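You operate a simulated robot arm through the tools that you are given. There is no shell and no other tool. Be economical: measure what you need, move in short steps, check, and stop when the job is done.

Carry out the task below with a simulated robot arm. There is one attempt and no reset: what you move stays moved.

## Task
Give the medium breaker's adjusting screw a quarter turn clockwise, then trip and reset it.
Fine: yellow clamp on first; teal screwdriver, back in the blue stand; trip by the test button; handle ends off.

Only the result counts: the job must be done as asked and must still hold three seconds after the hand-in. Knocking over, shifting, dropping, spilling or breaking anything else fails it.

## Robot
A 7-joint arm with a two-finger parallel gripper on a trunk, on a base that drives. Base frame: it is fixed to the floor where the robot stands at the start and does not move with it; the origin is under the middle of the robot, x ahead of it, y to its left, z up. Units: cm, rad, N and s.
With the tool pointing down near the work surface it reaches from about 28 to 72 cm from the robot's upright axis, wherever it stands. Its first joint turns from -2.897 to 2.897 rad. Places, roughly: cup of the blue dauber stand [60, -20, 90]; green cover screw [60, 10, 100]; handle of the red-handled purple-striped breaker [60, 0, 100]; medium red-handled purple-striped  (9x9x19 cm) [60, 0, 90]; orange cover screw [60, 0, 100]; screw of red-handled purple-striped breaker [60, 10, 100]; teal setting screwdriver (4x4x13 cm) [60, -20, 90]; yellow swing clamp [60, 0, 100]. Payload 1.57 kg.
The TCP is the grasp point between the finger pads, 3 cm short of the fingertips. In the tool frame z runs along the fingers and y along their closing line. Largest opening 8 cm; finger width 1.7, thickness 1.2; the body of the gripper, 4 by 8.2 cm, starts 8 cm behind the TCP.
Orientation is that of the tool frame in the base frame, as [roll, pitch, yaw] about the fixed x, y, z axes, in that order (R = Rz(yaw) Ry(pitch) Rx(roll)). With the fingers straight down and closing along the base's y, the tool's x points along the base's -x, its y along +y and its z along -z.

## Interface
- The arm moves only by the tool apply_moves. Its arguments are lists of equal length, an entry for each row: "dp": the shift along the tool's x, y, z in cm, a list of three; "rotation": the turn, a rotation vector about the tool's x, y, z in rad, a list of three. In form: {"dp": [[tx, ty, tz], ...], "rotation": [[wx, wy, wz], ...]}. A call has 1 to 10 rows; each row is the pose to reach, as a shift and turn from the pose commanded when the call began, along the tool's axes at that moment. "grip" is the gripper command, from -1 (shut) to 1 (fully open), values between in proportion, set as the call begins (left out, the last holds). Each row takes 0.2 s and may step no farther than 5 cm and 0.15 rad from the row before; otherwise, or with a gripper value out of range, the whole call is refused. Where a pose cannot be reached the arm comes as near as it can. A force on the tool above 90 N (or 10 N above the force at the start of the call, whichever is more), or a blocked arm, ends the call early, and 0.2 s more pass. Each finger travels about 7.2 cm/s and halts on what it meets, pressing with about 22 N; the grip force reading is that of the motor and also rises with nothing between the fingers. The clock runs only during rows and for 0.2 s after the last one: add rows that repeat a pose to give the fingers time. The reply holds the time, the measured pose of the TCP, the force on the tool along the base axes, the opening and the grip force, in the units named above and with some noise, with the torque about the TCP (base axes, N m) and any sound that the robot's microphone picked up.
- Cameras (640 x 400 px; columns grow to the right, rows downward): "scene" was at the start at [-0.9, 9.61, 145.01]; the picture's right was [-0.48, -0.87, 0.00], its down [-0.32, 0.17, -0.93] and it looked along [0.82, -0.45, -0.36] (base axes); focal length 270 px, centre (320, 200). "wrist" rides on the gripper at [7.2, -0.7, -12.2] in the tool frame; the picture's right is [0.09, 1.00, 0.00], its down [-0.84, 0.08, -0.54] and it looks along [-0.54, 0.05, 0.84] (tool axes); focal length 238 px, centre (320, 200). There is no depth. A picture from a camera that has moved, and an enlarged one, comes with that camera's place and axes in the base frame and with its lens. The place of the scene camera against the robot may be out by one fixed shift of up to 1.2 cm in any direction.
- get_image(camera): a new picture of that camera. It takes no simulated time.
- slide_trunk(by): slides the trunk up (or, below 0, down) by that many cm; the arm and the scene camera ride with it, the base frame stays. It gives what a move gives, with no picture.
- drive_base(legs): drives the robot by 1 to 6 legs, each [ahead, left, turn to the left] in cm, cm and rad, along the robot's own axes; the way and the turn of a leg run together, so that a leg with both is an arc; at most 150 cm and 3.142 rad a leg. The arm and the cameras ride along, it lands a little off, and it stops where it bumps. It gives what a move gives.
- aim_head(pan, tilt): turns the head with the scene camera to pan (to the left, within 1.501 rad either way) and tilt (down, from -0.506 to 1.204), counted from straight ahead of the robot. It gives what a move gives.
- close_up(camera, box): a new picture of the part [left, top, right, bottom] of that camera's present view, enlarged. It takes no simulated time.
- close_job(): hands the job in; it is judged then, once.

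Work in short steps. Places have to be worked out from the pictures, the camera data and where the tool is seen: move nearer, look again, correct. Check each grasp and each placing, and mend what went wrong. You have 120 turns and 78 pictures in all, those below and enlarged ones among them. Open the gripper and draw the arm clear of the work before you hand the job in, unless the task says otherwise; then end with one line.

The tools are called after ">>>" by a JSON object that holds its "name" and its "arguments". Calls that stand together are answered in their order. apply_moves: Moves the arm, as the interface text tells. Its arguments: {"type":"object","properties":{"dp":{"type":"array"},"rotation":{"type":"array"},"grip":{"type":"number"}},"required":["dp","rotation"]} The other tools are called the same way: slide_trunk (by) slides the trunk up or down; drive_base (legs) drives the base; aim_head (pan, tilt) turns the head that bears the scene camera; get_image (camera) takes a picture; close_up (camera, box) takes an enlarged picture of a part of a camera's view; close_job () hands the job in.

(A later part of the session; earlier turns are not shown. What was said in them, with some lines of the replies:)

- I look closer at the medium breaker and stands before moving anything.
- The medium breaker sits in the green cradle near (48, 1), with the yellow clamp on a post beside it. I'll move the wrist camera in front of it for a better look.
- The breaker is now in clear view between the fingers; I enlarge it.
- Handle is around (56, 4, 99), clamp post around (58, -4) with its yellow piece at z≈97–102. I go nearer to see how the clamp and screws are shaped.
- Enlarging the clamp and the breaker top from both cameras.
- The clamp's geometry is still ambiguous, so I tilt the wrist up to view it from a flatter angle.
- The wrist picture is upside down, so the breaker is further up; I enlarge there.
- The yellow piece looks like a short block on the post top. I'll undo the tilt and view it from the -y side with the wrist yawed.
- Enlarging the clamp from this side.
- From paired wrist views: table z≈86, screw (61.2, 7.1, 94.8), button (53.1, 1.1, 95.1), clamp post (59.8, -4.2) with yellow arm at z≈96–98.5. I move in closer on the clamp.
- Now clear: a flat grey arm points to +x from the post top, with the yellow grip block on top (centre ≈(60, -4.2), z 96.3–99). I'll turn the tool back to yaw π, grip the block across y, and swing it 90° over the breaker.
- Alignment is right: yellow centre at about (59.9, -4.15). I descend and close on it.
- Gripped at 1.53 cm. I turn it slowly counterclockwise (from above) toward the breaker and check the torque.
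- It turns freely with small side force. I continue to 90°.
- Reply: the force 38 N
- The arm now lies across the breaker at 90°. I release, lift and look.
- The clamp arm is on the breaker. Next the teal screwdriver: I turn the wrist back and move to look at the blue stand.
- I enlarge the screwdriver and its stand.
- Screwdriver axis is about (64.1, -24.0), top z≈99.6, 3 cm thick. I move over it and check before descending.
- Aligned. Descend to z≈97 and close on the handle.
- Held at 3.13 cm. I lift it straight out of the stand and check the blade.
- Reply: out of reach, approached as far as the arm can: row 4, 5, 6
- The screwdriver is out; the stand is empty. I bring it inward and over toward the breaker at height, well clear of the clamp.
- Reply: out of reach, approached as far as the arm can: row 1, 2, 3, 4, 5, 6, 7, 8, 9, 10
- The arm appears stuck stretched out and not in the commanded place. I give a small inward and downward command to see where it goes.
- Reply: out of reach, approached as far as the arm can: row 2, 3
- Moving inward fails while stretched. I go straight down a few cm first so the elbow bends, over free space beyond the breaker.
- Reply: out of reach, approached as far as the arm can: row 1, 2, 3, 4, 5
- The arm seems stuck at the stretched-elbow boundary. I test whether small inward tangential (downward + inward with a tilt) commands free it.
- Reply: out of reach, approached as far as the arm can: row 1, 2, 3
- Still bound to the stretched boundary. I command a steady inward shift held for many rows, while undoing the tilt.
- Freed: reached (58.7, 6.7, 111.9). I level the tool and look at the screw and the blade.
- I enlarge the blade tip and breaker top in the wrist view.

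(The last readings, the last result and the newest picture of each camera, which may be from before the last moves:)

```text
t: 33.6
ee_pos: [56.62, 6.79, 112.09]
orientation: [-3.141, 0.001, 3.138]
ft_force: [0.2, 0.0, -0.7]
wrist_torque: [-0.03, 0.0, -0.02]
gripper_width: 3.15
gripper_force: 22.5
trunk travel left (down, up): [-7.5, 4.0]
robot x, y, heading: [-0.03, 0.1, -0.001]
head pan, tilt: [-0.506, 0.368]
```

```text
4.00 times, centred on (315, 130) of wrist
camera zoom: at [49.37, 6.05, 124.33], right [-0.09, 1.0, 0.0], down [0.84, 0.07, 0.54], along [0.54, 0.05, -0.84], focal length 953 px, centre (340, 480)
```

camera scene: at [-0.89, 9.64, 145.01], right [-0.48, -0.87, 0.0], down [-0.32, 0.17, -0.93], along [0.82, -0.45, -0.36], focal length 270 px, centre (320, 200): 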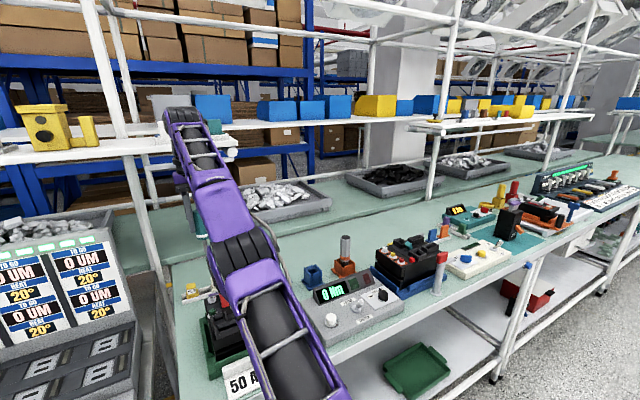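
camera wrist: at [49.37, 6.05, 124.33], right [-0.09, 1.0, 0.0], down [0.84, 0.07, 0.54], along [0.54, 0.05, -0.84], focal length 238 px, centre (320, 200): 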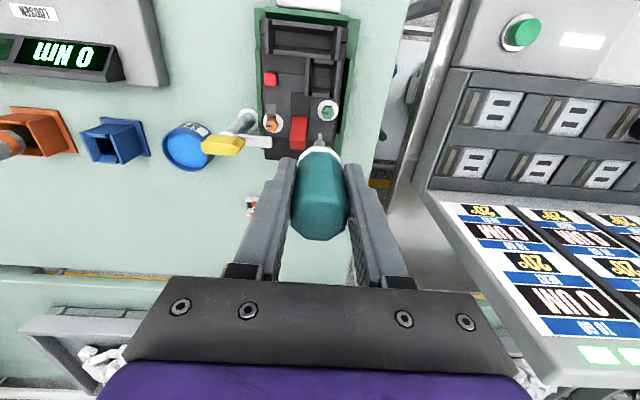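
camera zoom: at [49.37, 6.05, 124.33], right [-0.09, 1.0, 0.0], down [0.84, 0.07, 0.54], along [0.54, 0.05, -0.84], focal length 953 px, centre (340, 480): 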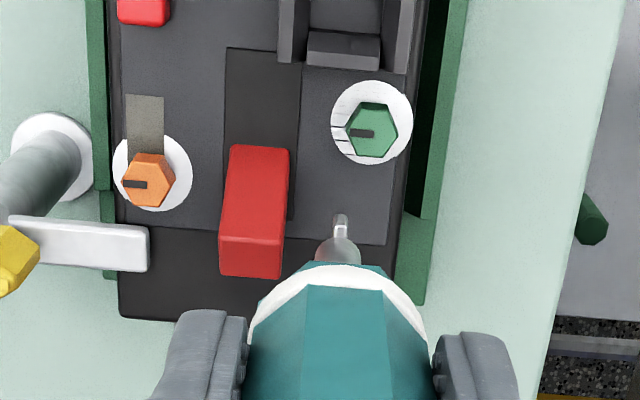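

I move aside so the adjusting screw is visible next to the handle, then zoom on the screw and the blade.

>>> {"name": "apply_moves", "arguments": {"dp": [[0, -3, 0], [2, -6, 0], [3, -8, 0], [3, -8, 0]], "rotation": [[0, 0, 0], [0, 0, 0], [0, 0, 0], [0, 0, 0]]}}

>>> {"name": "close_up", "arguments": {"camera": "wrist", "box": [300, 110, 440, 200]}}

>>> {"name": "close_up", "arguments": {"camera": "wrist", "box": [300, 125, 340, 150]}}

>>> {"name": "close_up", "arguments": {"camera": "scene", "box": [180, 230, 280, 310]}}

```text
t: 34.6
ee_pos: [53.54, -1.6, 112.14]
orientation: [3.141, 0.001, 3.141]
ft_force: [-0.6, -0.8, -0.9]
wrist_torque: [0.01, 0.01, -0.03]
gripper_width: 3.14
gripper_force: 22.2
trunk travel left (down, up): [-7.5, 4.0]
robot x, y, heading: [0.12, 0.13, -0.004]
head pan, tilt: [-0.506, 0.368]
```

```text
4.44 times, centred on (370, 155) of wrist
camera zoom: at [46.26, -2.14, 124.3], right [-0.09, 1.0, 0.0], down [0.84, 0.07, 0.54], along [0.54, 0.05, -0.84], focal length 1059 px, centre (98, 400)
```

zoom: 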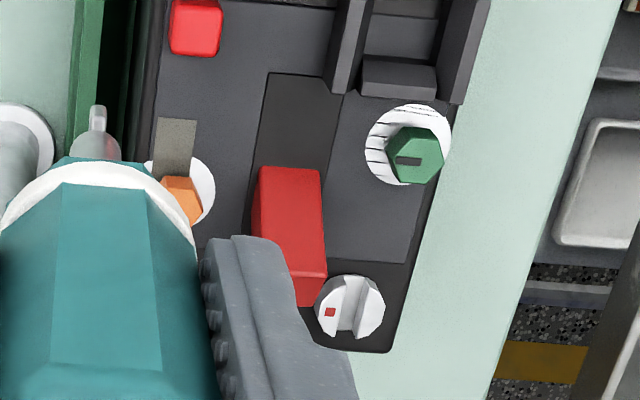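

```text
16.00 times, centred on (320, 138) of wrist
camera zoom: at [46.26, -2.14, 124.3], right [-0.09, 1.0, 0.0], down [0.84, 0.07, 0.54], along [0.54, 0.05, -0.84], focal length 3814 px, centre (320, 1200)
```

zoom: 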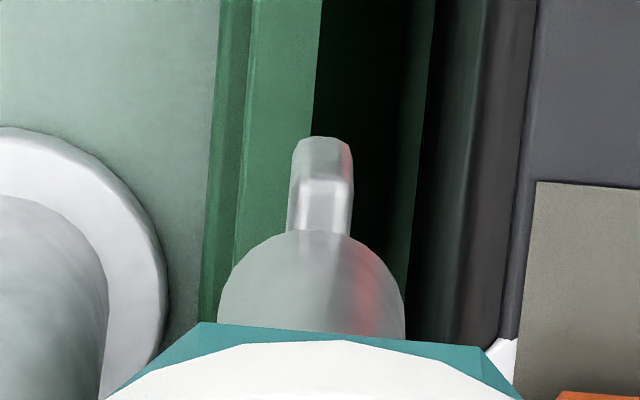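

```text
5.00 times, centred on (230, 270) of scene
camera zoom: at [-0.9, 9.6, 145.01], right [-0.48, -0.87, 0.0], down [-0.32, 0.17, -0.93], along [0.82, -0.45, -0.36], focal length 1348 px, centre (770, -150)
```

zoom: 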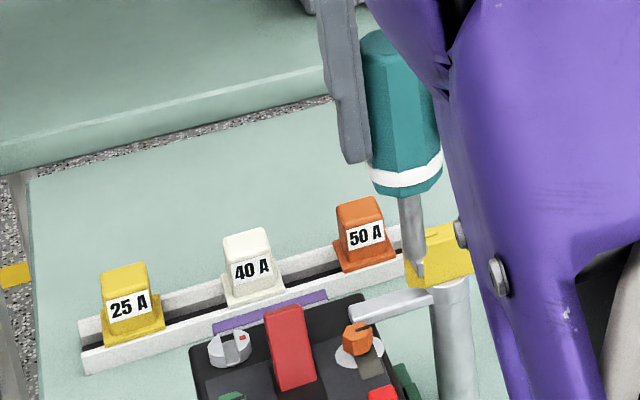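

I zoom the scene camera on the blade tip and the screw, and the wrist camera on the screw.

>>> {"name": "close_up", "arguments": {"camera": "scene", "box": [245, 264, 280, 290]}}

>>> {"name": "close_up", "arguments": {"camera": "wrist", "box": [362, 165, 392, 190]}}

```text
15.38 times, centred on (262, 277) of scene
camera zoom: at [-0.9, 9.6, 145.01], right [-0.48, -0.87, 0.0], down [-0.32, 0.17, -0.93], along [0.82, -0.45, -0.36], focal length 4148 px, centre (1205, -985)
```

zoom: 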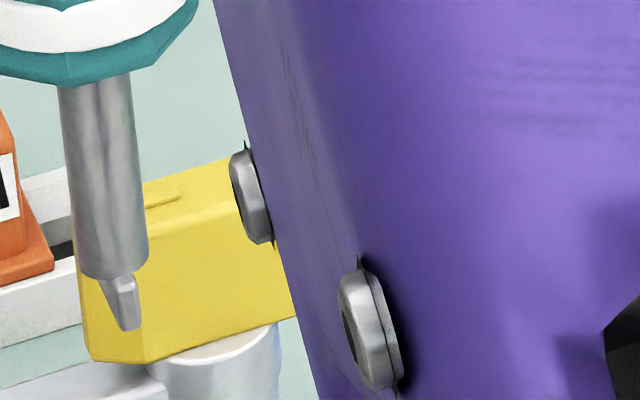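

```text
16.00 times, centred on (377, 178) of wrist
camera zoom: at [46.26, -2.14, 124.3], right [-0.09, 1.0, 0.0], down [0.84, 0.07, 0.54], along [0.54, 0.05, -0.84], focal length 3814 px, centre (-592, 560)
```

zoom: 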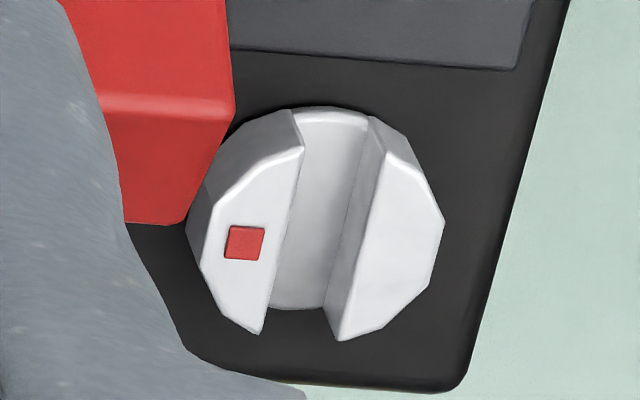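

The screw's slot runs along x (red mark at -y), screw centre ≈(61.0, 7.15); the blade is narrow in y, so it suits the slot as held. I move above the screw for a fine visual alignment.

>>> {"name": "apply_moves", "arguments": {"dp": [[-2, 3, 0], [-5, 6, 0], [-7.4, 8.6, 0], [-7.4, 8.6, 2], [-7.4, 8.6, 4], [-7.4, 8.6, 4]], "rotation": [[0, 0, 0], [0, 0, 0], [0, 0, 0], [0, 0, 0], [0, 0, 0], [0, 0, 0]]}}

>>> {"name": "close_up", "arguments": {"camera": "wrist", "box": [295, 120, 345, 155]}}

>>> {"name": "close_up", "arguments": {"camera": "scene", "box": [180, 255, 260, 320]}}

```text
t: 36.0
ee_pos: [61.13, 7.24, 107.94]
orientation: [3.141, -0.001, 3.138]
ft_force: [-0.4, -0.3, -0.4]
wrist_torque: [0.01, 0.02, -0.01]
gripper_width: 3.13
gripper_force: 22.2
trunk travel left (down, up): [-7.5, 4.0]
robot x, y, heading: [0.27, -0.0, -0.001]
head pan, tilt: [-0.506, 0.368]
```

```text
11.43 times, centred on (320, 138) of wrist
camera zoom: at [53.79, 6.56, 120.19], right [-0.09, 1.0, 0.0], down [0.84, 0.07, 0.54], along [0.54, 0.05, -0.84], focal length 2724 px, centre (320, 914)
```

zoom: 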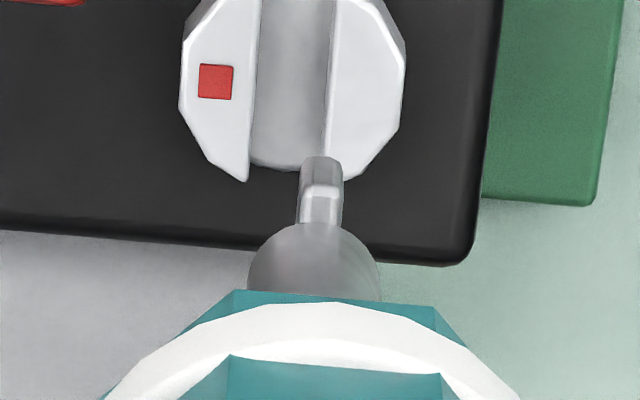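

```text
6.15 times, centred on (220, 288) of scene
camera zoom: at [-0.89, 9.61, 145.01], right [-0.48, -0.87, 0.0], down [-0.32, 0.17, -0.93], along [0.82, -0.45, -0.36], focal length 1659 px, centre (935, -338)
```

zoom: 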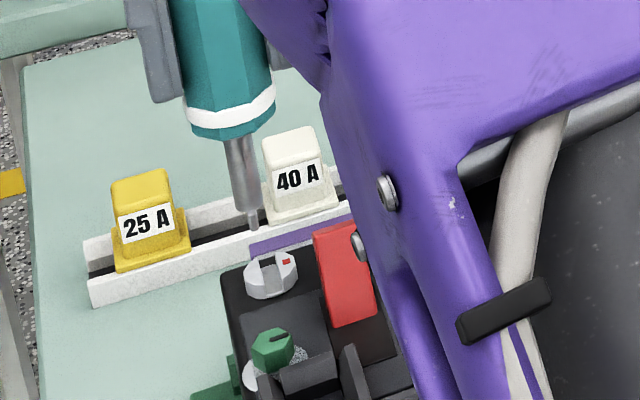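

Tip is about 0.26 cm too far to +y of the slot and a touch far in x. I correct and lower 2 cm, then check again.

>>> {"name": "apply_moves", "arguments": {"dp": [[0.2, -0.26, 0], [0.2, -0.26, 1], [0.2, -0.26, 2], [0.2, -0.26, 2]], "rotation": [[0, 0, 0], [0, 0, 0], [0, 0, 0], [0, 0, 0]]}}

>>> {"name": "close_up", "arguments": {"camera": "wrist", "box": [295, 120, 345, 155]}}

>>> {"name": "close_up", "arguments": {"camera": "scene", "box": [190, 270, 250, 310]}}

```text
t: 37.0
ee_pos: [60.93, 7.1, 106.08]
orientation: [-3.141, 0.0, 3.137]
ft_force: [-0.3, 0.7, -0.8]
wrist_torque: [0.02, 0.01, -0.01]
gripper_width: 3.1
gripper_force: 21.7
trunk travel left (down, up): [-7.5, 4.0]
robot x, y, heading: [-0.16, -0.14, 0.003]
head pan, tilt: [-0.506, 0.368]
```

```text
11.43 times, centred on (320, 138) of wrist
camera zoom: at [53.57, 6.34, 118.24], right [-0.09, 1.0, 0.0], down [0.84, 0.07, 0.54], along [0.54, 0.05, -0.84], focal length 2724 px, centre (320, 914)
```

zoom: 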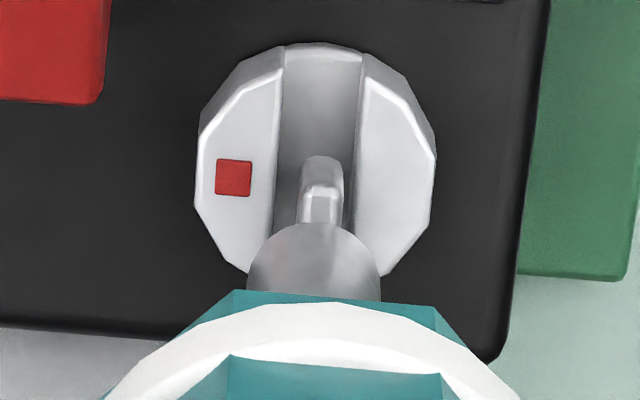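

```text
10.00 times, centred on (220, 290) of scene
camera zoom: at [-0.89, 9.61, 145.01], right [-0.48, -0.87, 0.0], down [-0.32, 0.17, -0.93], along [0.82, -0.45, -0.36], focal length 2696 px, centre (1320, -700)
```

zoom: 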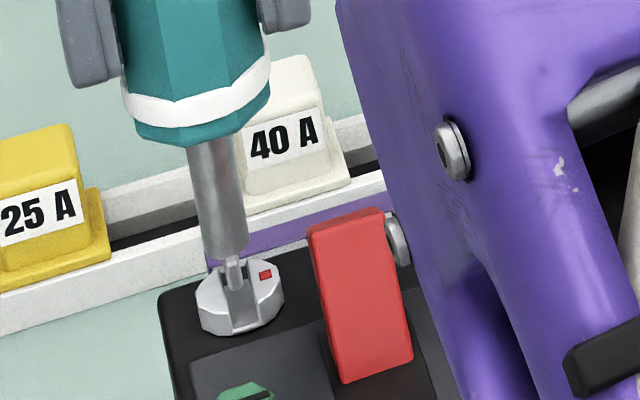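

Tip and slot are aligned within 0.05 cm. I lower slowly into the slot, watching the force.

>>> {"name": "apply_moves", "arguments": {"dp": [[-0.05, 0, 0.4], [-0.05, 0, 0.8], [-0.05, 0, 1.1], [-0.05, 0, 1.1]], "rotation": [[0, 0, 0], [0, 0, 0], [0, 0, 0], [0, 0, 0]]}}

>>> {"name": "close_up", "arguments": {"camera": "scene", "box": [190, 270, 250, 310]}}

```text
t: 38.0
ee_pos: [60.63, 7.06, 105.26]
orientation: [-3.139, 0.005, 3.138]
ft_force: [-1.9, -0.5, 16.3]
wrist_torque: [-0.08, 0.25, 0.0]
gripper_width: 3.11
gripper_force: 22.5
trunk travel left (down, up): [-7.5, 4.0]
robot x, y, heading: [-0.19, 0.14, 0.003]
head pan, tilt: [-0.506, 0.368]
```

```text
10.00 times, centred on (220, 290) of scene
camera zoom: at [-1.04, 9.58, 145.04], right [-0.48, -0.87, 0.0], down [-0.31, 0.17, -0.93], along [0.82, -0.45, -0.36], focal length 2696 px, centre (1320, -700)
```

zoom: 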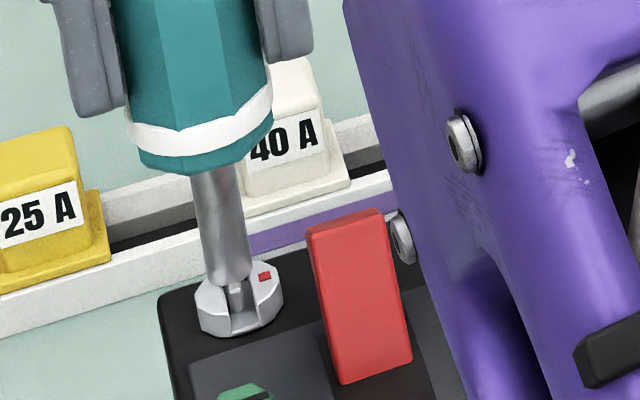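

The blade sits on the slot floor (16 N). I turn clockwise (positive about the tool's z) by 0.6 rad and look.

>>> {"name": "apply_moves", "arguments": {"dp": [[0, 0, -0.1], [0, 0, -0.1], [0, 0, -0.1], [0, 0, -0.1], [0, 0, -0.1]], "rotation": [[0, 0, 0.15], [0, 0, 0.3], [0, 0, 0.45], [0, 0, 0.6], [0, 0, 0.6]]}}

>>> {"name": "close_up", "arguments": {"camera": "scene", "box": [190, 270, 250, 310]}}

```text
t: 39.2
ee_pos: [60.75, 7.02, 105.41]
orientation: [3.139, 0.002, 2.536]
ft_force: [0.9, -1.7, 20.2]
wrist_torque: [-0.2, -0.15, -0.03]
gripper_width: 3.11
gripper_force: 21.8
trunk travel left (down, up): [-7.5, 4.0]
robot x, y, heading: [0.14, 0.4, 0.004]
head pan, tilt: [-0.506, 0.368]
```

```text
10.00 times, centred on (220, 290) of scene
camera zoom: at [-1.05, 9.57, 145.02], right [-0.48, -0.87, 0.0], down [-0.31, 0.17, -0.93], along [0.82, -0.45, -0.36], focal length 2696 px, centre (1320, -700)
```

zoom: 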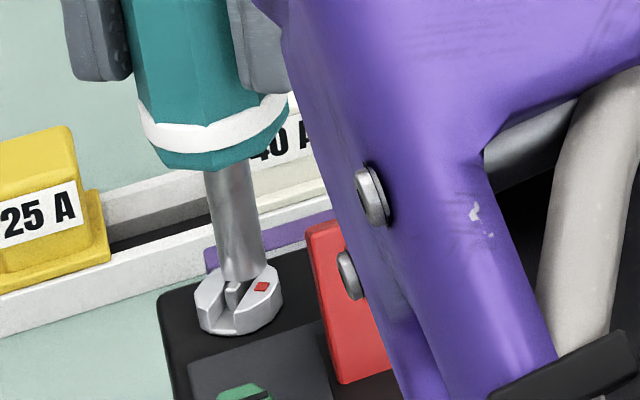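

The screw is turning with the blade. I continue to 90° and look.

>>> {"name": "apply_moves", "arguments": {"dp": [[0, 0, 0], [0, 0, 0], [0, 0, 0], [0, 0, 0], [0, 0, 0], [0, 0, 0], [0, 0, 0], [0, 0, 0]], "rotation": [[0, 0, 0.14], [0, 0, 0.28], [0, 0, 0.42], [0, 0, 0.56], [0, 0, 0.7], [0, 0, 0.84], [0, 0, 0.975], [0, 0, 0.975]]}}

>>> {"name": "close_up", "arguments": {"camera": "scene", "box": [190, 270, 250, 310]}}

>>> {"name": "close_up", "arguments": {"camera": "wrist", "box": [295, 115, 345, 155]}}

```text
t: 41.0
ee_pos: [60.78, 7.0, 105.2]
orientation: [3.139, -0.003, 1.563]
ft_force: [-1.3, 1.6, 20.3]
wrist_torque: [0.07, 0.09, -0.01]
gripper_width: 3.1
gripper_force: 22.2
trunk travel left (down, up): [-7.5, 4.0]
robot x, y, heading: [0.17, 0.1, 0.001]
head pan, tilt: [-0.506, 0.368]
```

```text
10.00 times, centred on (220, 290) of scene
camera zoom: at [-1.06, 9.6, 145.01], right [-0.48, -0.87, 0.0], down [-0.31, 0.17, -0.93], along [0.82, -0.45, -0.36], focal length 2696 px, centre (1320, -700)
```

zoom: 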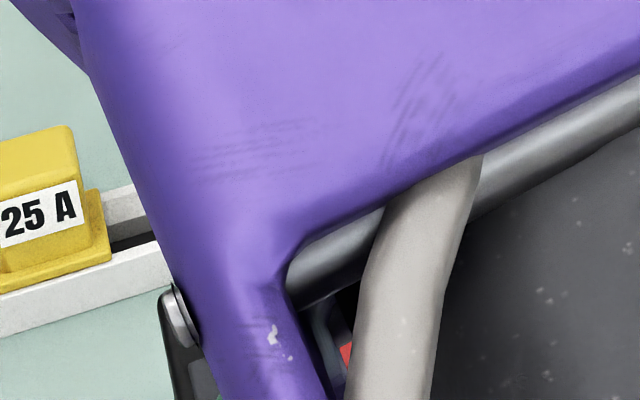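

```text
10.00 times, centred on (320, 135) of wrist
camera zoom: at [60.16, 14.22, 117.35], right [1.0, 0.08, 0.0], down [0.07, -0.84, 0.54], along [0.05, -0.54, -0.84], focal length 2384 px, centre (320, 850)
```

zoom: 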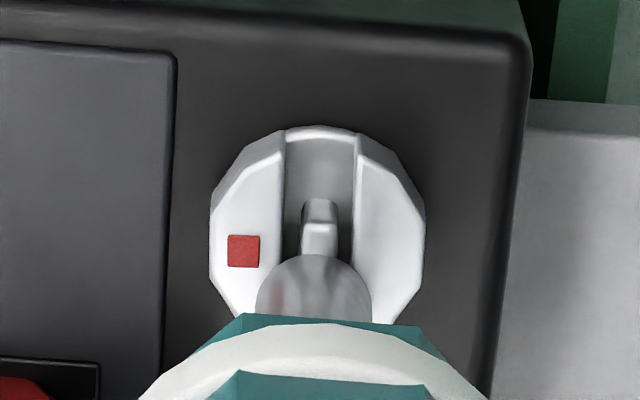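

In the tool's view the slot is again aligned with the blade: the screw has turned about 87–90°. I add 0.04 rad and lift straight out.

>>> {"name": "apply_moves", "arguments": {"dp": [[0, 0, 0], [0, 0, 0], [0, 0, -1], [0, 0, -3], [0, 0, -5], [0, 0, -6], [0, 0, -6]], "rotation": [[0, 0, 0.04], [0, 0, 0.04], [0, 0, 0.04], [0, 0, 0.04], [0, 0, 0.04], [0, 0, 0.04], [0, 0, 0.04]]}}

>>> {"name": "close_up", "arguments": {"camera": "wrist", "box": [280, 90, 360, 150]}}

```text
t: 42.6
ee_pos: [60.86, 7.11, 111.03]
orientation: [-3.141, 0.001, 1.524]
ft_force: [0.6, 0.4, -1.0]
wrist_torque: [0.02, 0.0, -0.01]
gripper_width: 3.12
gripper_force: 22.1
trunk travel left (down, up): [-7.5, 4.0]
robot x, y, heading: [-0.34, 0.0, -0.001]
head pan, tilt: [-0.506, 0.368]
```

```text
6.67 times, centred on (320, 120) of wrist
camera zoom: at [60.48, 14.27, 123.29], right [1.0, 0.04, 0.0], down [0.04, -0.84, 0.54], along [0.02, -0.54, -0.84], focal length 1589 px, centre (320, 733)
```

zoom: 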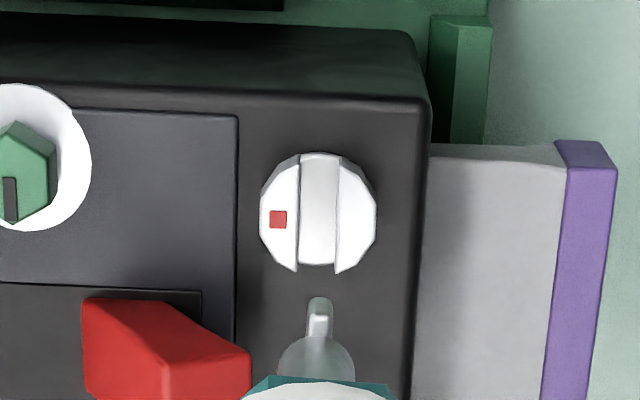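

The slot now lies along y with the red mark toward -x: a clean quarter turn clockwise. I rotate back and carry the screwdriver toward the blue stand, staying in front of the clamp.

>>> {"name": "apply_moves", "arguments": {"dp": [[0, -3, 0], [0, -6, 0], [-2, -7.5, 0], [-5, -7.5, 0], [-8, -7.5, 0], [-11, -7.5, 0], [-14, -7.5, 0], [-17, -7, 0], [-20, -6, 0], [-20, -6, 0]], "rotation": [[0, 0, -0.15], [0, 0, -0.3], [0, 0, -0.45], [0, 0, -0.6], [0, 0, -0.75], [0, 0, -0.9], [0, 0, -1.05], [0, 0, -1.2], [0, 0, -1.35], [0, 0, -1.5]]}}

>>> {"name": "apply_moves", "arguments": {"dp": [[-1, -4, 0], [-2, -8, 0], [-3, -11, 1], [-3, -11, 2], [-3, -11, 2]], "rotation": [[0, 0, -0.117], [0, 0, -0.117], [0, 0, -0.117], [0, 0, -0.117], [0, 0, -0.117]]}}

>>> {"name": "get_image", "arguments": {"camera": "wrist"}}

```text
t: 44.8
ee_pos: [53.95, -12.63, 111.0]
orientation: [3.141, 0.0, 3.026]
ft_force: [-0.1, -0.1, -0.9]
wrist_torque: [0.01, 0.02, 0.04]
gripper_width: 3.13
gripper_force: 21.9
trunk travel left (down, up): [-7.5, 4.0]
robot x, y, heading: [-0.11, 0.1, -0.001]
head pan, tilt: [-0.506, 0.368]
```

```text
t: 46.0
ee_pos: [55.42, -24.03, 108.95]
orientation: [-3.141, 0.0, 3.14]
ft_force: [-0.8, 0.1, -0.7]
wrist_torque: [0.02, 0.0, 0.02]
gripper_width: 3.11
gripper_force: 22.2
trunk travel left (down, up): [-7.5, 4.0]
robot x, y, heading: [-0.19, 0.28, 0.002]
head pan, tilt: [-0.506, 0.368]
```

```text
25 pictures are left
camera wrist: at [48.19, -24.74, 121.15], right [-0.09, 1.0, 0.0], down [0.84, 0.08, 0.54], along [0.54, 0.05, -0.84], focal length 238 px, centre (320, 200)
```

wrist: 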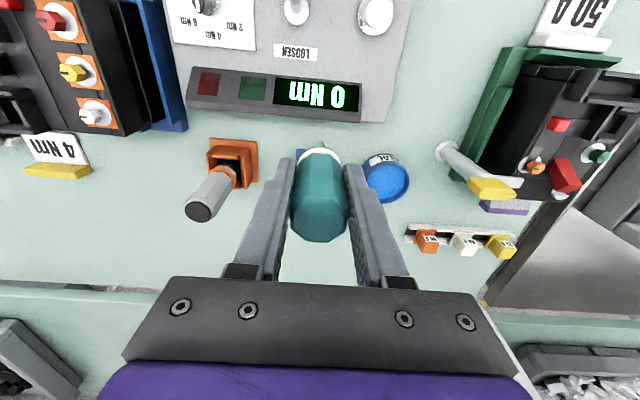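

I move out over the stand while lowering, keeping the tip above the stand rim.

>>> {"name": "apply_moves", "arguments": {"dp": [[-3, -0.05, 1.5], [-6, -0.05, 3], [-8.9, -0.05, 4], [-8.9, -0.05, 4]], "rotation": [[0, 0, 0], [0, 0, 0], [0, 0, 0], [0, 0, 0]]}}

>>> {"name": "close_up", "arguments": {"camera": "wrist", "box": [270, 90, 370, 165]}}

```text
t: 47.0
ee_pos: [64.48, -23.86, 104.84]
orientation: [-3.14, -0.001, 3.141]
ft_force: [0.1, 0.8, -1.6]
wrist_torque: [-0.01, -0.01, -0.01]
gripper_width: 3.1
gripper_force: 22.3
trunk travel left (down, up): [-7.5, 4.0]
robot x, y, heading: [-0.1, 0.1, -0.004]
head pan, tilt: [-0.506, 0.368]
```

```text
5.33 times, centred on (320, 128) of wrist
camera zoom: at [57.25, -24.55, 117.15], right [-0.09, 1.0, 0.0], down [0.84, 0.08, 0.54], along [0.54, 0.05, -0.84], focal length 1271 px, centre (320, 587)
```

zoom: 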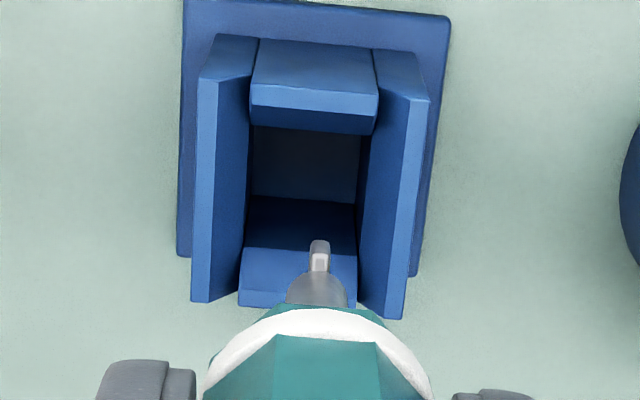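

The cup centre is about 0.25 cm toward -y and 0.2 cm nearer. I correct and lower into the stand.

>>> {"name": "apply_moves", "arguments": {"dp": [[0.2, -0.25, 0], [0.2, -0.25, 2], [0.2, -0.25, 4], [0.2, -0.25, 6], [0.2, -0.25, 7.2], [0.2, -0.25, 7.6], [0.2, -0.25, 7.6]], "rotation": [[0, 0, 0], [0, 0, 0], [0, 0, 0], [0, 0, 0], [0, 0, 0], [0, 0, 0], [0, 0, 0]]}}

>>> {"name": "get_image", "arguments": {"camera": "wrist"}}

```text
t: 48.6
ee_pos: [64.42, -24.2, 97.32]
orientation: [-3.141, -0.001, 3.141]
ft_force: [-0.2, -0.2, -1.1]
wrist_torque: [0.04, 0.03, -0.03]
gripper_width: 3.11
gripper_force: 21.6
trunk travel left (down, up): [-7.5, 4.0]
robot x, y, heading: [-0.24, 0.58, -0.003]
head pan, tilt: [-0.506, 0.368]
```

```text
23 pictures are left
camera wrist: at [57.15, -24.98, 109.62], right [-0.09, 1.0, 0.0], down [0.84, 0.08, 0.54], along [0.54, 0.05, -0.84], focal length 238 px, centre (320, 200)
```

wrist: 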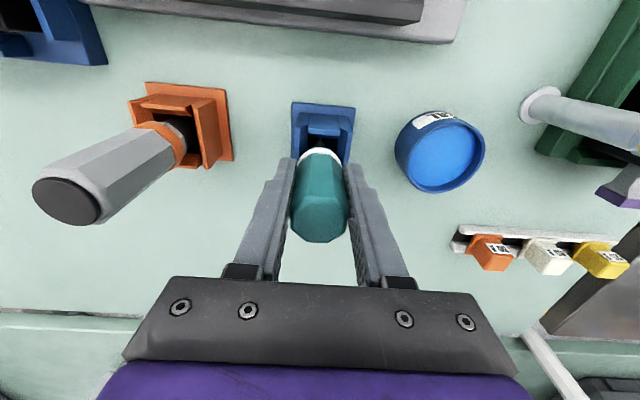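

Going in without force. I lower the last bit until it touches bottom.

>>> {"name": "apply_moves", "arguments": {"dp": [[0, 0, 0.3], [0, 0, 0.6], [0, 0, 0.9], [0, 0, 0.9]], "rotation": [[0, 0, 0], [0, 0, 0], [0, 0, 0], [0, 0, 0]]}}

```text
t: 49.6
ee_pos: [64.34, -24.35, 96.91]
orientation: [-3.14, 0.006, 3.14]
ft_force: [1.1, 0.5, 13.5]
wrist_torque: [0.02, -0.07, 0.01]
gripper_width: 3.09
gripper_force: 22.3
trunk travel left (down, up): [-7.5, 4.0]
robot x, y, heading: [-0.04, 0.12, 0.001]
head pan, tilt: [-0.506, 0.368]
```

It bottomed out at z≈96.9, the same height as at pick-up. I release and lift straight up.

>>> {"name": "apply_moves", "arguments": {"dp": [[0, 0, -0.3], [0, 0, -0.3], [0, 0, -0.3], [0, 0, -0.3]], "rotation": [[0, 0, 0], [0, 0, 0], [0, 0, 0], [0, 0, 0]], "grip": 0.4}}

>>> {"name": "apply_moves", "arguments": {"dp": [[0, 0, -3], [0, 0, -6], [3, 0, -9], [7, 0, -12], [10, 0, -12], [10, 0, -12]], "rotation": [[0, 0, 0], [0, 0, 0], [0, 0, 0], [0, 0, 0], [0, 0, 0], [0, 0, 0]]}}

>>> {"name": "close_up", "arguments": {"camera": "wrist", "box": [240, 110, 400, 240]}}

```text
t: 50.6
ee_pos: [64.29, -24.3, 96.76]
orientation: [-3.14, 0.0, 3.141]
ft_force: [0.3, -0.1, 0.8]
wrist_torque: [-0.03, 0.0, 0.0]
gripper_width: 5.59
gripper_force: 0.1
trunk travel left (down, up): [-7.5, 4.0]
robot x, y, heading: [0.26, 0.14, 0.001]
head pan, tilt: [-0.506, 0.368]
```

```text
t: 52.0
ee_pos: [54.38, -24.05, 108.81]
orientation: [3.141, -0.001, 3.142]
ft_force: [0.5, -0.1, 0.0]
wrist_torque: [0.01, -0.02, 0.02]
gripper_width: 5.62
gripper_force: 0.0
trunk travel left (down, up): [-7.5, 4.0]
robot x, y, heading: [0.03, -0.04, -0.0]
head pan, tilt: [-0.506, 0.368]
```

```text
3.08 times, centred on (320, 175) of wrist
camera zoom: at [47.1, -24.82, 121.05], right [-0.09, 1.0, 0.0], down [0.84, 0.08, 0.54], along [0.54, 0.05, -0.84], focal length 733 px, centre (320, 277)
```

zoom: 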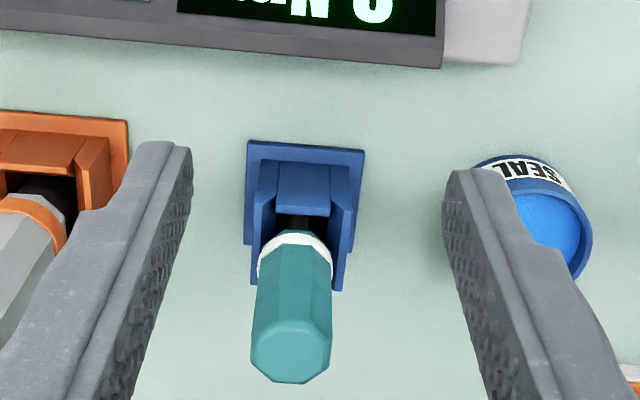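

The screwdriver is back in its stand. Next I close the fingers and move above the test button (≈(53.1, 1.1, 95)).

>>> {"name": "apply_moves", "arguments": {"dp": [[0.5, 5, 0], [1.2, 10, 0], [1.2, 15, 0], [1.2, 20, 0], [1.2, 25.2, 0.5], [1.2, 25.2, 3], [1.2, 25.2, 3]], "rotation": [[0, 0, 0], [0, 0, 0], [0, 0, 0], [0, 0, 0], [0, 0, 0], [0, 0, 0], [0, 0, 0]], "grip": -1}}

```text
refused: row 1 steps farther than a row can; nothing moved
```

>>> {"name": "apply_moves", "arguments": {"dp": [[0.5, 4, 0], [1.2, 8.5, 0], [1.2, 13, 0], [1.2, 17, 0], [1.2, 21.5, 0.5], [1.2, 25.2, 3], [1.2, 25.2, 3]], "rotation": [[0, 0, 0], [0, 0, 0], [0, 0, 0], [0, 0, 0], [0, 0, 0], [0, 0, 0], [0, 0, 0]], "grip": -1}}

>>> {"name": "close_up", "arguments": {"camera": "wrist", "box": [260, 90, 380, 190]}}

>>> {"name": "close_up", "arguments": {"camera": "scene", "box": [190, 260, 270, 325]}}

```text
t: 53.6
ee_pos: [53.05, 1.36, 106.01]
orientation: [-3.141, 0.001, 3.14]
ft_force: [-0.6, 0.3, -0.8]
wrist_torque: [-0.02, 0.0, 0.01]
gripper_width: 0.0
gripper_force: 21.0
trunk travel left (down, up): [-7.5, 4.0]
robot x, y, heading: [0.15, 0.02, 0.001]
head pan, tilt: [-0.506, 0.368]
```

```text
4.00 times, centred on (320, 140) of wrist
camera zoom: at [45.82, 0.57, 118.17], right [-0.09, 1.0, 0.0], down [0.84, 0.08, 0.54], along [0.54, 0.05, -0.84], focal length 953 px, centre (320, 440)
```

zoom: 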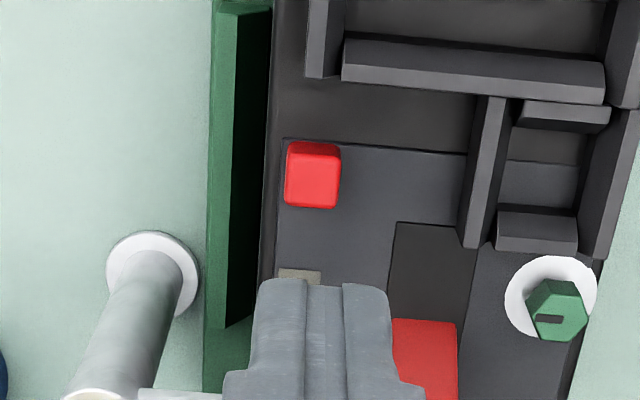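

```text
6.15 times, centred on (230, 292) of scene
camera zoom: at [-0.89, 9.62, 145.01], right [-0.48, -0.87, 0.0], down [-0.32, 0.17, -0.93], along [0.82, -0.45, -0.36], focal length 1659 px, centre (874, -369)
```

zoom: 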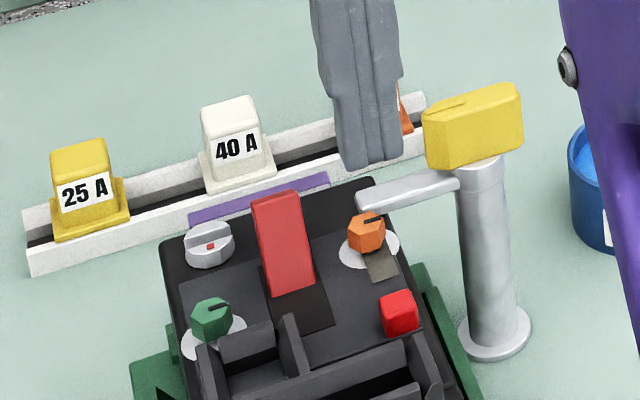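

The screw mark confirms the quarter turn. Button centre is ≈(52.9, 1.0), 0.3 cm to -y of the fingers; I shift and press down until it responds.

>>> {"name": "apply_moves", "arguments": {"dp": [[0, -0.3, 3], [0, -0.3, 6], [0, -0.3, 7.2], [0, -0.3, 7.7], [0, -0.3, 8.2], [0, -0.3, 8.6]], "rotation": [[0, 0, 0], [0, 0, 0], [0, 0, 0], [0, 0, 0], [0, 0, 0], [0, 0, 0]]}}

>>> {"name": "close_up", "arguments": {"camera": "scene", "box": [190, 260, 270, 325]}}

```text
t: 55.0
ee_pos: [53.01, 0.8, 98.32]
orientation: [3.14, 0.017, -3.141]
ft_force: [-12.4, 9.1, 70.7]
wrist_torque: [0.28, 0.64, -0.13]
gripper_width: 0.0
gripper_force: 21.6
trunk travel left (down, up): [-7.5, 4.0]
robot x, y, heading: [-0.02, -0.19, -0.002]
head pan, tilt: [-0.506, 0.368]
heard: click
```

```text
6.15 times, centred on (230, 292) of scene
camera zoom: at [-1.48, 9.68, 145.09], right [-0.48, -0.87, 0.0], down [-0.31, 0.17, -0.93], along [0.82, -0.45, -0.36], focal length 1659 px, centre (874, -369)
```

zoom: 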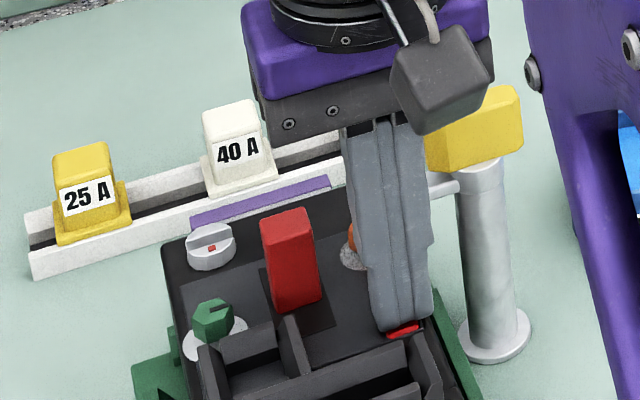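

Heard the click and the handle jumped to mid position: tripped. I lift off and look at the handle.

>>> {"name": "apply_moves", "arguments": {"dp": [[0, 0, -1.5], [0, 0, -4], [0, 0, -8], [0, 0, -8]], "rotation": [[0, 0, 0], [0, 0, 0], [0, 0, 0], [0, 0, 0]]}}

>>> {"name": "close_up", "arguments": {"camera": "scene", "box": [190, 260, 270, 325]}}

>>> {"name": "get_image", "arguments": {"camera": "wrist"}}

```text
t: 56.0
ee_pos: [53.3, 0.67, 105.25]
orientation: [3.141, -0.001, 3.141]
ft_force: [0.6, 0.5, 0.1]
wrist_torque: [0.03, 0.01, 0.01]
gripper_width: 0.01
gripper_force: 21.3
trunk travel left (down, up): [-7.5, 4.0]
robot x, y, heading: [0.07, 0.48, -0.004]
head pan, tilt: [-0.506, 0.368]
```

```text
6.15 times, centred on (230, 292) of scene
camera zoom: at [-0.91, 9.6, 145.0], right [-0.48, -0.87, 0.0], down [-0.32, 0.17, -0.93], along [0.82, -0.45, -0.36], focal length 1659 px, centre (874, -369)
```

zoom: 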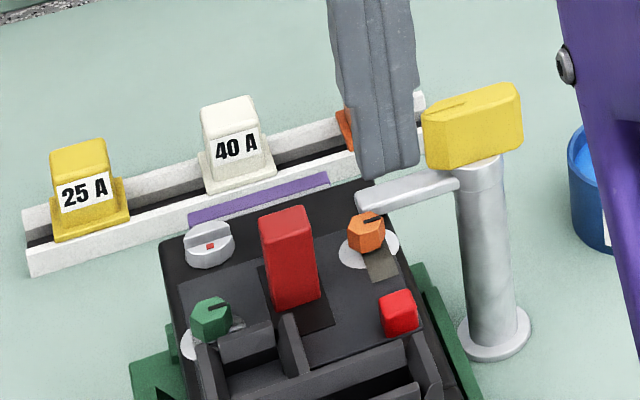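

```text
17 pictures are left
camera wrist: at [45.98, -0.02, 117.44], right [-0.09, 1.0, 0.0], down [0.84, 0.08, 0.54], along [0.54, 0.05, -0.84], focal length 238 px, centre (320, 200)
```

wrist: 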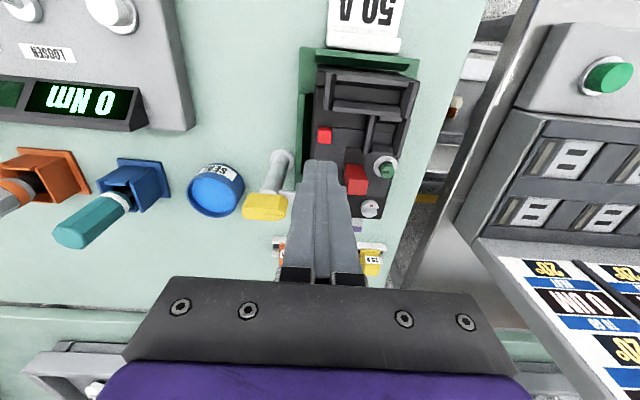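

Tripped handle: top at ≈(56.3, 4.1, 99). I place the closed fingers behind it (x≈59.3) with tips at z≈97, clear of the screw and clamp arm.

>>> {"name": "apply_moves", "arguments": {"dp": [[-3, 2, 0], [-6.2, 3.35, 0], [-6.2, 3.35, 0], [-6.2, 3.35, 2.5], [-6.2, 3.35, 5], [-6.2, 3.35, 5]], "rotation": [[0, 0, 0], [0, 0, 0], [0, 0, 0], [0, 0, 0], [0, 0, 0], [0, 0, 0]]}}

>>> {"name": "close_up", "arguments": {"camera": "wrist", "box": [260, 80, 380, 180]}}

>>> {"name": "close_up", "arguments": {"camera": "scene", "box": [190, 260, 270, 325]}}

```text
t: 57.4
ee_pos: [59.54, 3.84, 100.37]
orientation: [-3.14, 0.001, 3.14]
ft_force: [-0.5, -0.8, -0.2]
wrist_torque: [0.0, -0.02, -0.01]
gripper_width: 0.02
gripper_force: 21.5
trunk travel left (down, up): [-7.5, 4.0]
robot x, y, heading: [-0.08, -0.2, 0.004]
head pan, tilt: [-0.506, 0.368]
```

```text
4.00 times, centred on (320, 130) of wrist
camera zoom: at [52.25, 3.21, 112.53], right [-0.09, 1.0, 0.0], down [0.84, 0.08, 0.54], along [0.54, 0.05, -0.84], focal length 953 px, centre (320, 480)
```

zoom: 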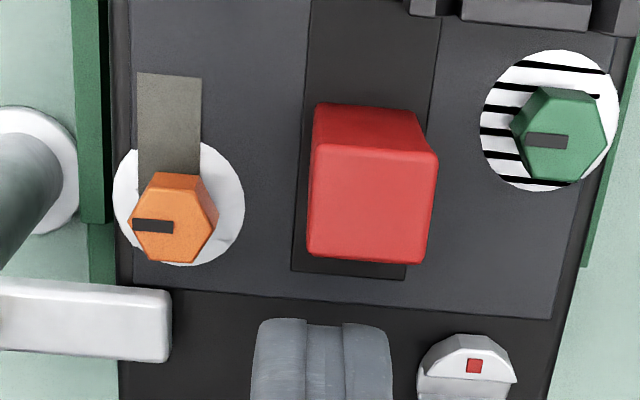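

```text
6.15 times, centred on (230, 292) of scene
camera zoom: at [-0.89, 9.61, 145.01], right [-0.48, -0.87, 0.0], down [-0.32, 0.17, -0.93], along [0.82, -0.45, -0.36], focal length 1659 px, centre (874, -369)
```

zoom: 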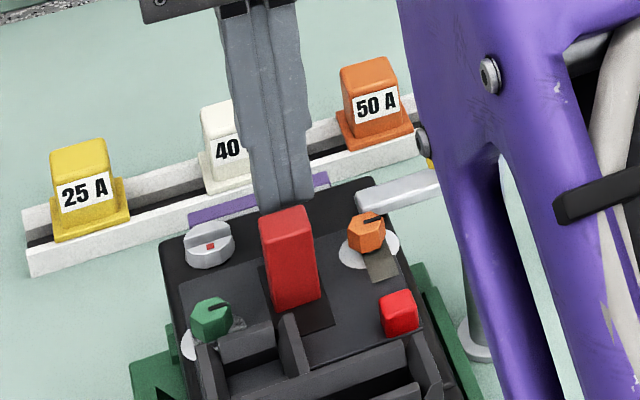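

The handle centre is ≈y 4.35; I shift 0.4, lower slightly, and push it toward -x in small steps.

>>> {"name": "apply_moves", "arguments": {"dp": [[0, 0.4, 0.5], [0.7, 0.4, 0.5], [1.4, 0.4, 0.5], [2.0, 0.4, 0.5], [2.6, 0.4, 0.5], [3.2, 0.4, 0.5], [3.2, 0.4, 0.5]], "rotation": [[0, 0, 0], [0, 0, 0], [0, 0, 0], [0, 0, 0], [0, 0, 0], [0, 0, 0], [0, 0, 0]]}}

>>> {"name": "close_up", "arguments": {"camera": "scene", "box": [190, 260, 270, 325]}}

```text
t: 59.0
ee_pos: [56.2, 4.47, 99.77]
orientation: [3.141, 0.001, 3.141]
ft_force: [0.8, 0.4, -0.1]
wrist_torque: [0.01, 0.0, 0.01]
gripper_width: 0.0
gripper_force: 21.5
trunk travel left (down, up): [-7.5, 4.0]
robot x, y, heading: [0.06, 0.14, 0.001]
head pan, tilt: [-0.506, 0.368]
```

```text
6.15 times, centred on (230, 292) of scene
camera zoom: at [-0.9, 9.61, 145.01], right [-0.48, -0.87, 0.0], down [-0.32, 0.17, -0.93], along [0.82, -0.45, -0.36], focal length 1659 px, centre (874, -369)
```

zoom: 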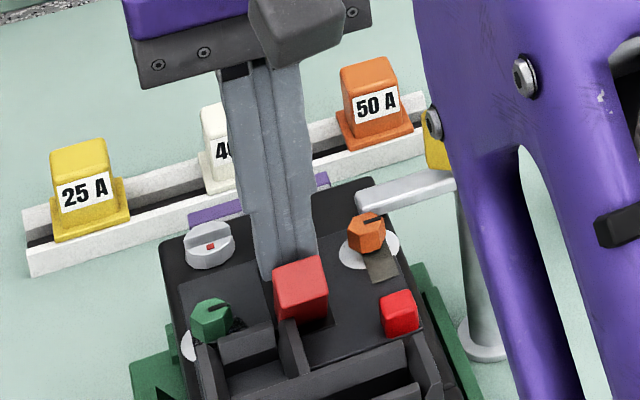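

The handle has moved toward off but no stop felt yet. I push further until it meets its stop.

>>> {"name": "apply_moves", "arguments": {"dp": [[0.4, 0, 0], [0.8, 0, 0], [1.2, 0, 0], [1.6, 0, 0], [2.0, 0, 0]], "rotation": [[0, 0, 0], [0, 0, 0], [0, 0, 0], [0, 0, 0], [0, 0, 0]]}}

>>> {"name": "close_up", "arguments": {"camera": "scene", "box": [190, 260, 270, 325]}}

```text
t: 60.2
ee_pos: [55.41, 4.3, 100.03]
orientation: [3.139, 0.03, 3.137]
ft_force: [65.3, -0.9, 7.7]
wrist_torque: [-0.16, -1.93, -0.06]
gripper_width: 0.0
gripper_force: 21.3
trunk travel left (down, up): [-7.5, 4.0]
robot x, y, heading: [0.25, 0.14, 0.001]
head pan, tilt: [-0.506, 0.368]
```

```text
6.15 times, centred on (230, 292) of scene
camera zoom: at [-0.33, 9.58, 145.02], right [-0.48, -0.87, 0.0], down [-0.32, 0.17, -0.93], along [0.81, -0.45, -0.36], focal length 1659 px, centre (874, -369)
```

zoom: 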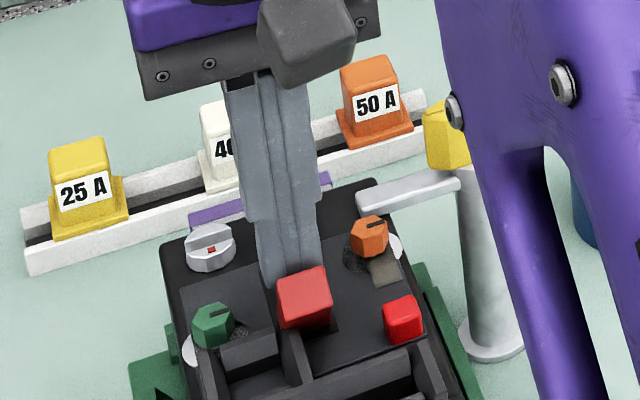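

It is hard against its stop (65 N). I back off, lift clear and check where the handle rests.

>>> {"name": "apply_moves", "arguments": {"dp": [[-1, 0, 0], [-2.5, 0, 0], [-3.5, 0, -2], [-3.5, 0, -5], [-1, 0, -9], [3, 0, -10], [7, 0, -11], [7, 0, -11]], "rotation": [[0, 0, 0], [0, 0, 0], [0, 0, 0], [0, 0, 0], [0, 0, 0], [0, 0, 0], [0, 0, 0], [0, 0, 0]]}}

>>> {"name": "close_up", "arguments": {"camera": "wrist", "box": [260, 90, 400, 210]}}

>>> {"name": "close_up", "arguments": {"camera": "scene", "box": [190, 260, 270, 325]}}

```text
t: 62.0
ee_pos: [47.17, 4.21, 110.89]
orientation: [3.14, 0.0, 3.139]
ft_force: [-0.4, -0.1, 0.1]
wrist_torque: [0.01, -0.04, 0.02]
gripper_width: 0.0
gripper_force: 20.7
trunk travel left (down, up): [-7.5, 4.0]
robot x, y, heading: [0.25, -0.27, -0.002]
head pan, tilt: [-0.506, 0.368]
```

```text
3.33 times, centred on (330, 150) of wrist
camera zoom: at [39.94, 3.53, 122.99], right [-0.09, 1.0, 0.0], down [0.84, 0.08, 0.54], along [0.54, 0.05, -0.84], focal length 794 px, centre (287, 367)
```

zoom: 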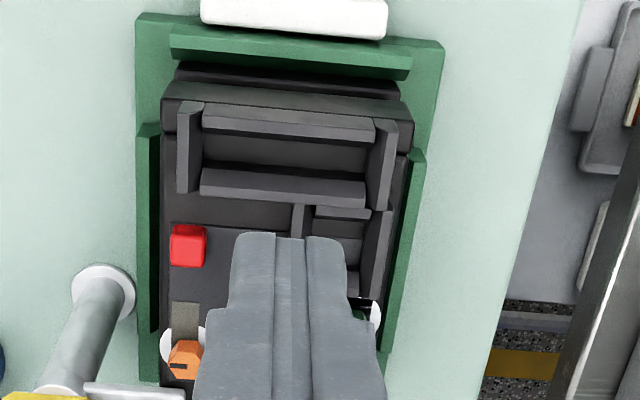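

```text
6.15 times, centred on (230, 292) of scene
camera zoom: at [-0.92, 9.6, 145.01], right [-0.48, -0.87, 0.0], down [-0.32, 0.17, -0.93], along [0.82, -0.45, -0.36], focal length 1659 px, centre (874, -369)
```

zoom: 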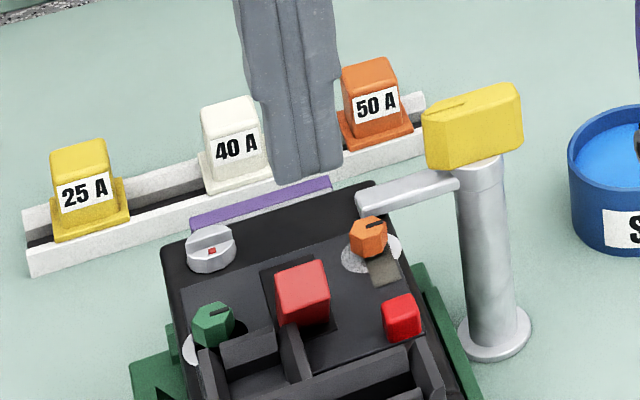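

Handle stays leaning to off, clamp on, screw mark turned. I open the gripper, draw the arm back and take a last overview.

>>> {"name": "apply_moves", "arguments": {"dp": [[2, -4, -3], [5, -8, -6], [8, -12, -9], [10, -15, -11], [10, -15, -11]], "rotation": [[0, 0, 0], [0, 0, 0], [0, 0, 0], [0, 0, 0], [0, 0, 0]], "grip": 1}}

>>> {"name": "get_image", "arguments": {"camera": "wrist"}}

>>> {"name": "close_up", "arguments": {"camera": "scene", "box": [180, 240, 340, 340]}}

```text
refused: row 1 steps farther than a row can; nothing moved
```

```text
10 pictures are left
camera wrist: at [39.94, 3.53, 122.99], right [-0.09, 1.0, 0.0], down [0.84, 0.08, 0.54], along [0.54, 0.05, -0.84], focal length 238 px, centre (320, 200)
```

wrist: 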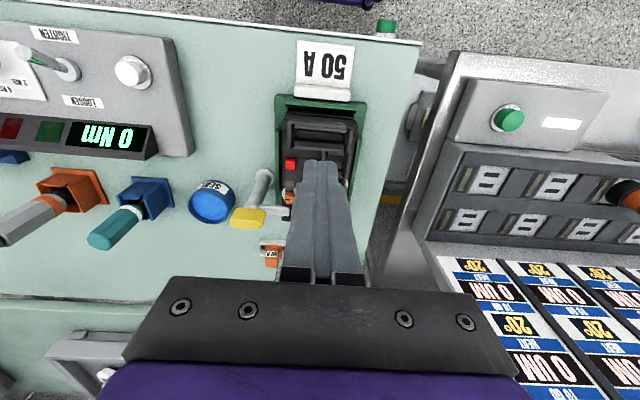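

```text
4.00 times, centred on (260, 290) of scene
camera zoom: at [-0.92, 9.6, 145.01], right [-0.48, -0.87, 0.0], down [-0.32, 0.17, -0.93], along [0.82, -0.45, -0.36], focal length 1078 px, centre (560, -160)
```

zoom: 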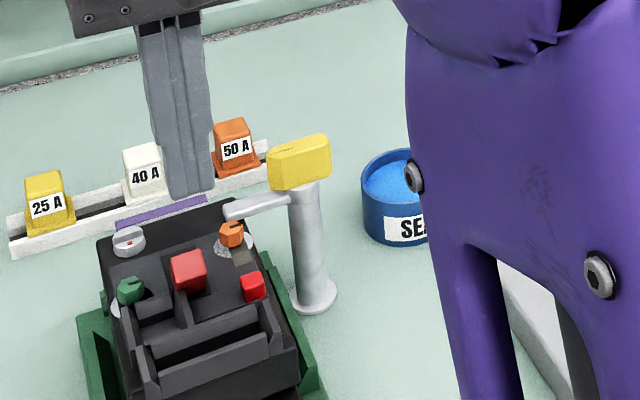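

That step was too long; I retreat in shorter rows and take one last look.

>>> {"name": "apply_moves", "arguments": {"dp": [[0, 0, -4], [1, -3, -7], [3, -6, -9], [5, -9, -11], [7, -12, -13], [9, -15, -14], [9, -15, -14]], "rotation": [[0, 0, 0], [0, 0, 0], [0, 0, 0], [0, 0, 0], [0, 0, 0], [0, 0, 0], [0, 0, 0]], "grip": 1}}

>>> {"name": "close_up", "arguments": {"camera": "wrist", "box": [240, 90, 460, 230]}}

```text
t: 63.6
ee_pos: [38.12, -10.77, 124.88]
orientation: [-3.14, 0.002, 3.139]
ft_force: [-0.4, -0.5, 0.2]
wrist_torque: [0.0, -0.01, 0.01]
gripper_width: 8.0
gripper_force: 0.0
trunk travel left (down, up): [-7.5, 4.0]
robot x, y, heading: [0.27, 0.1, -0.005]
head pan, tilt: [-0.506, 0.368]
```

```text
2.86 times, centred on (350, 160) of wrist
camera zoom: at [30.83, -11.47, 137.1], right [-0.09, 1.0, 0.0], down [0.84, 0.08, 0.54], along [0.54, 0.05, -0.84], focal length 681 px, centre (234, 314)
```

zoom: 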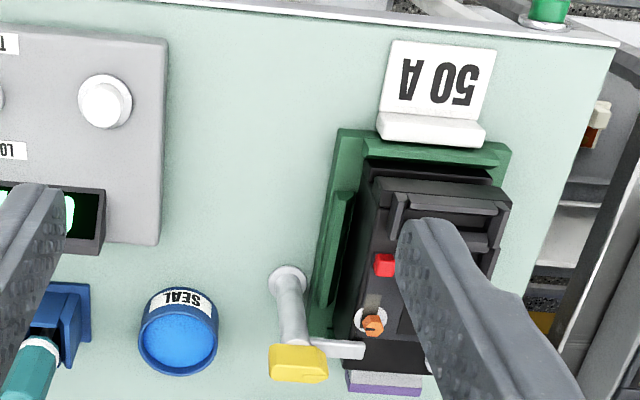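

Everything is in place, the gripper is open and the arm is clear. I hand the job in.

>>> {"name": "close_job", "arguments": {}}

```text
The job is handed in.
```

I put the yellow clamp on, gave the adjusting screw a quarter turn clockwise and returned the teal screwdriver to the blue stand. I then tripped the breaker with the test button and pushed the handle back to its off stop. The trip made an audible click and dropped the handle to mid position. Pushing it to off made no click, so I judged the reset only by the handle reaching its stop and staying there.
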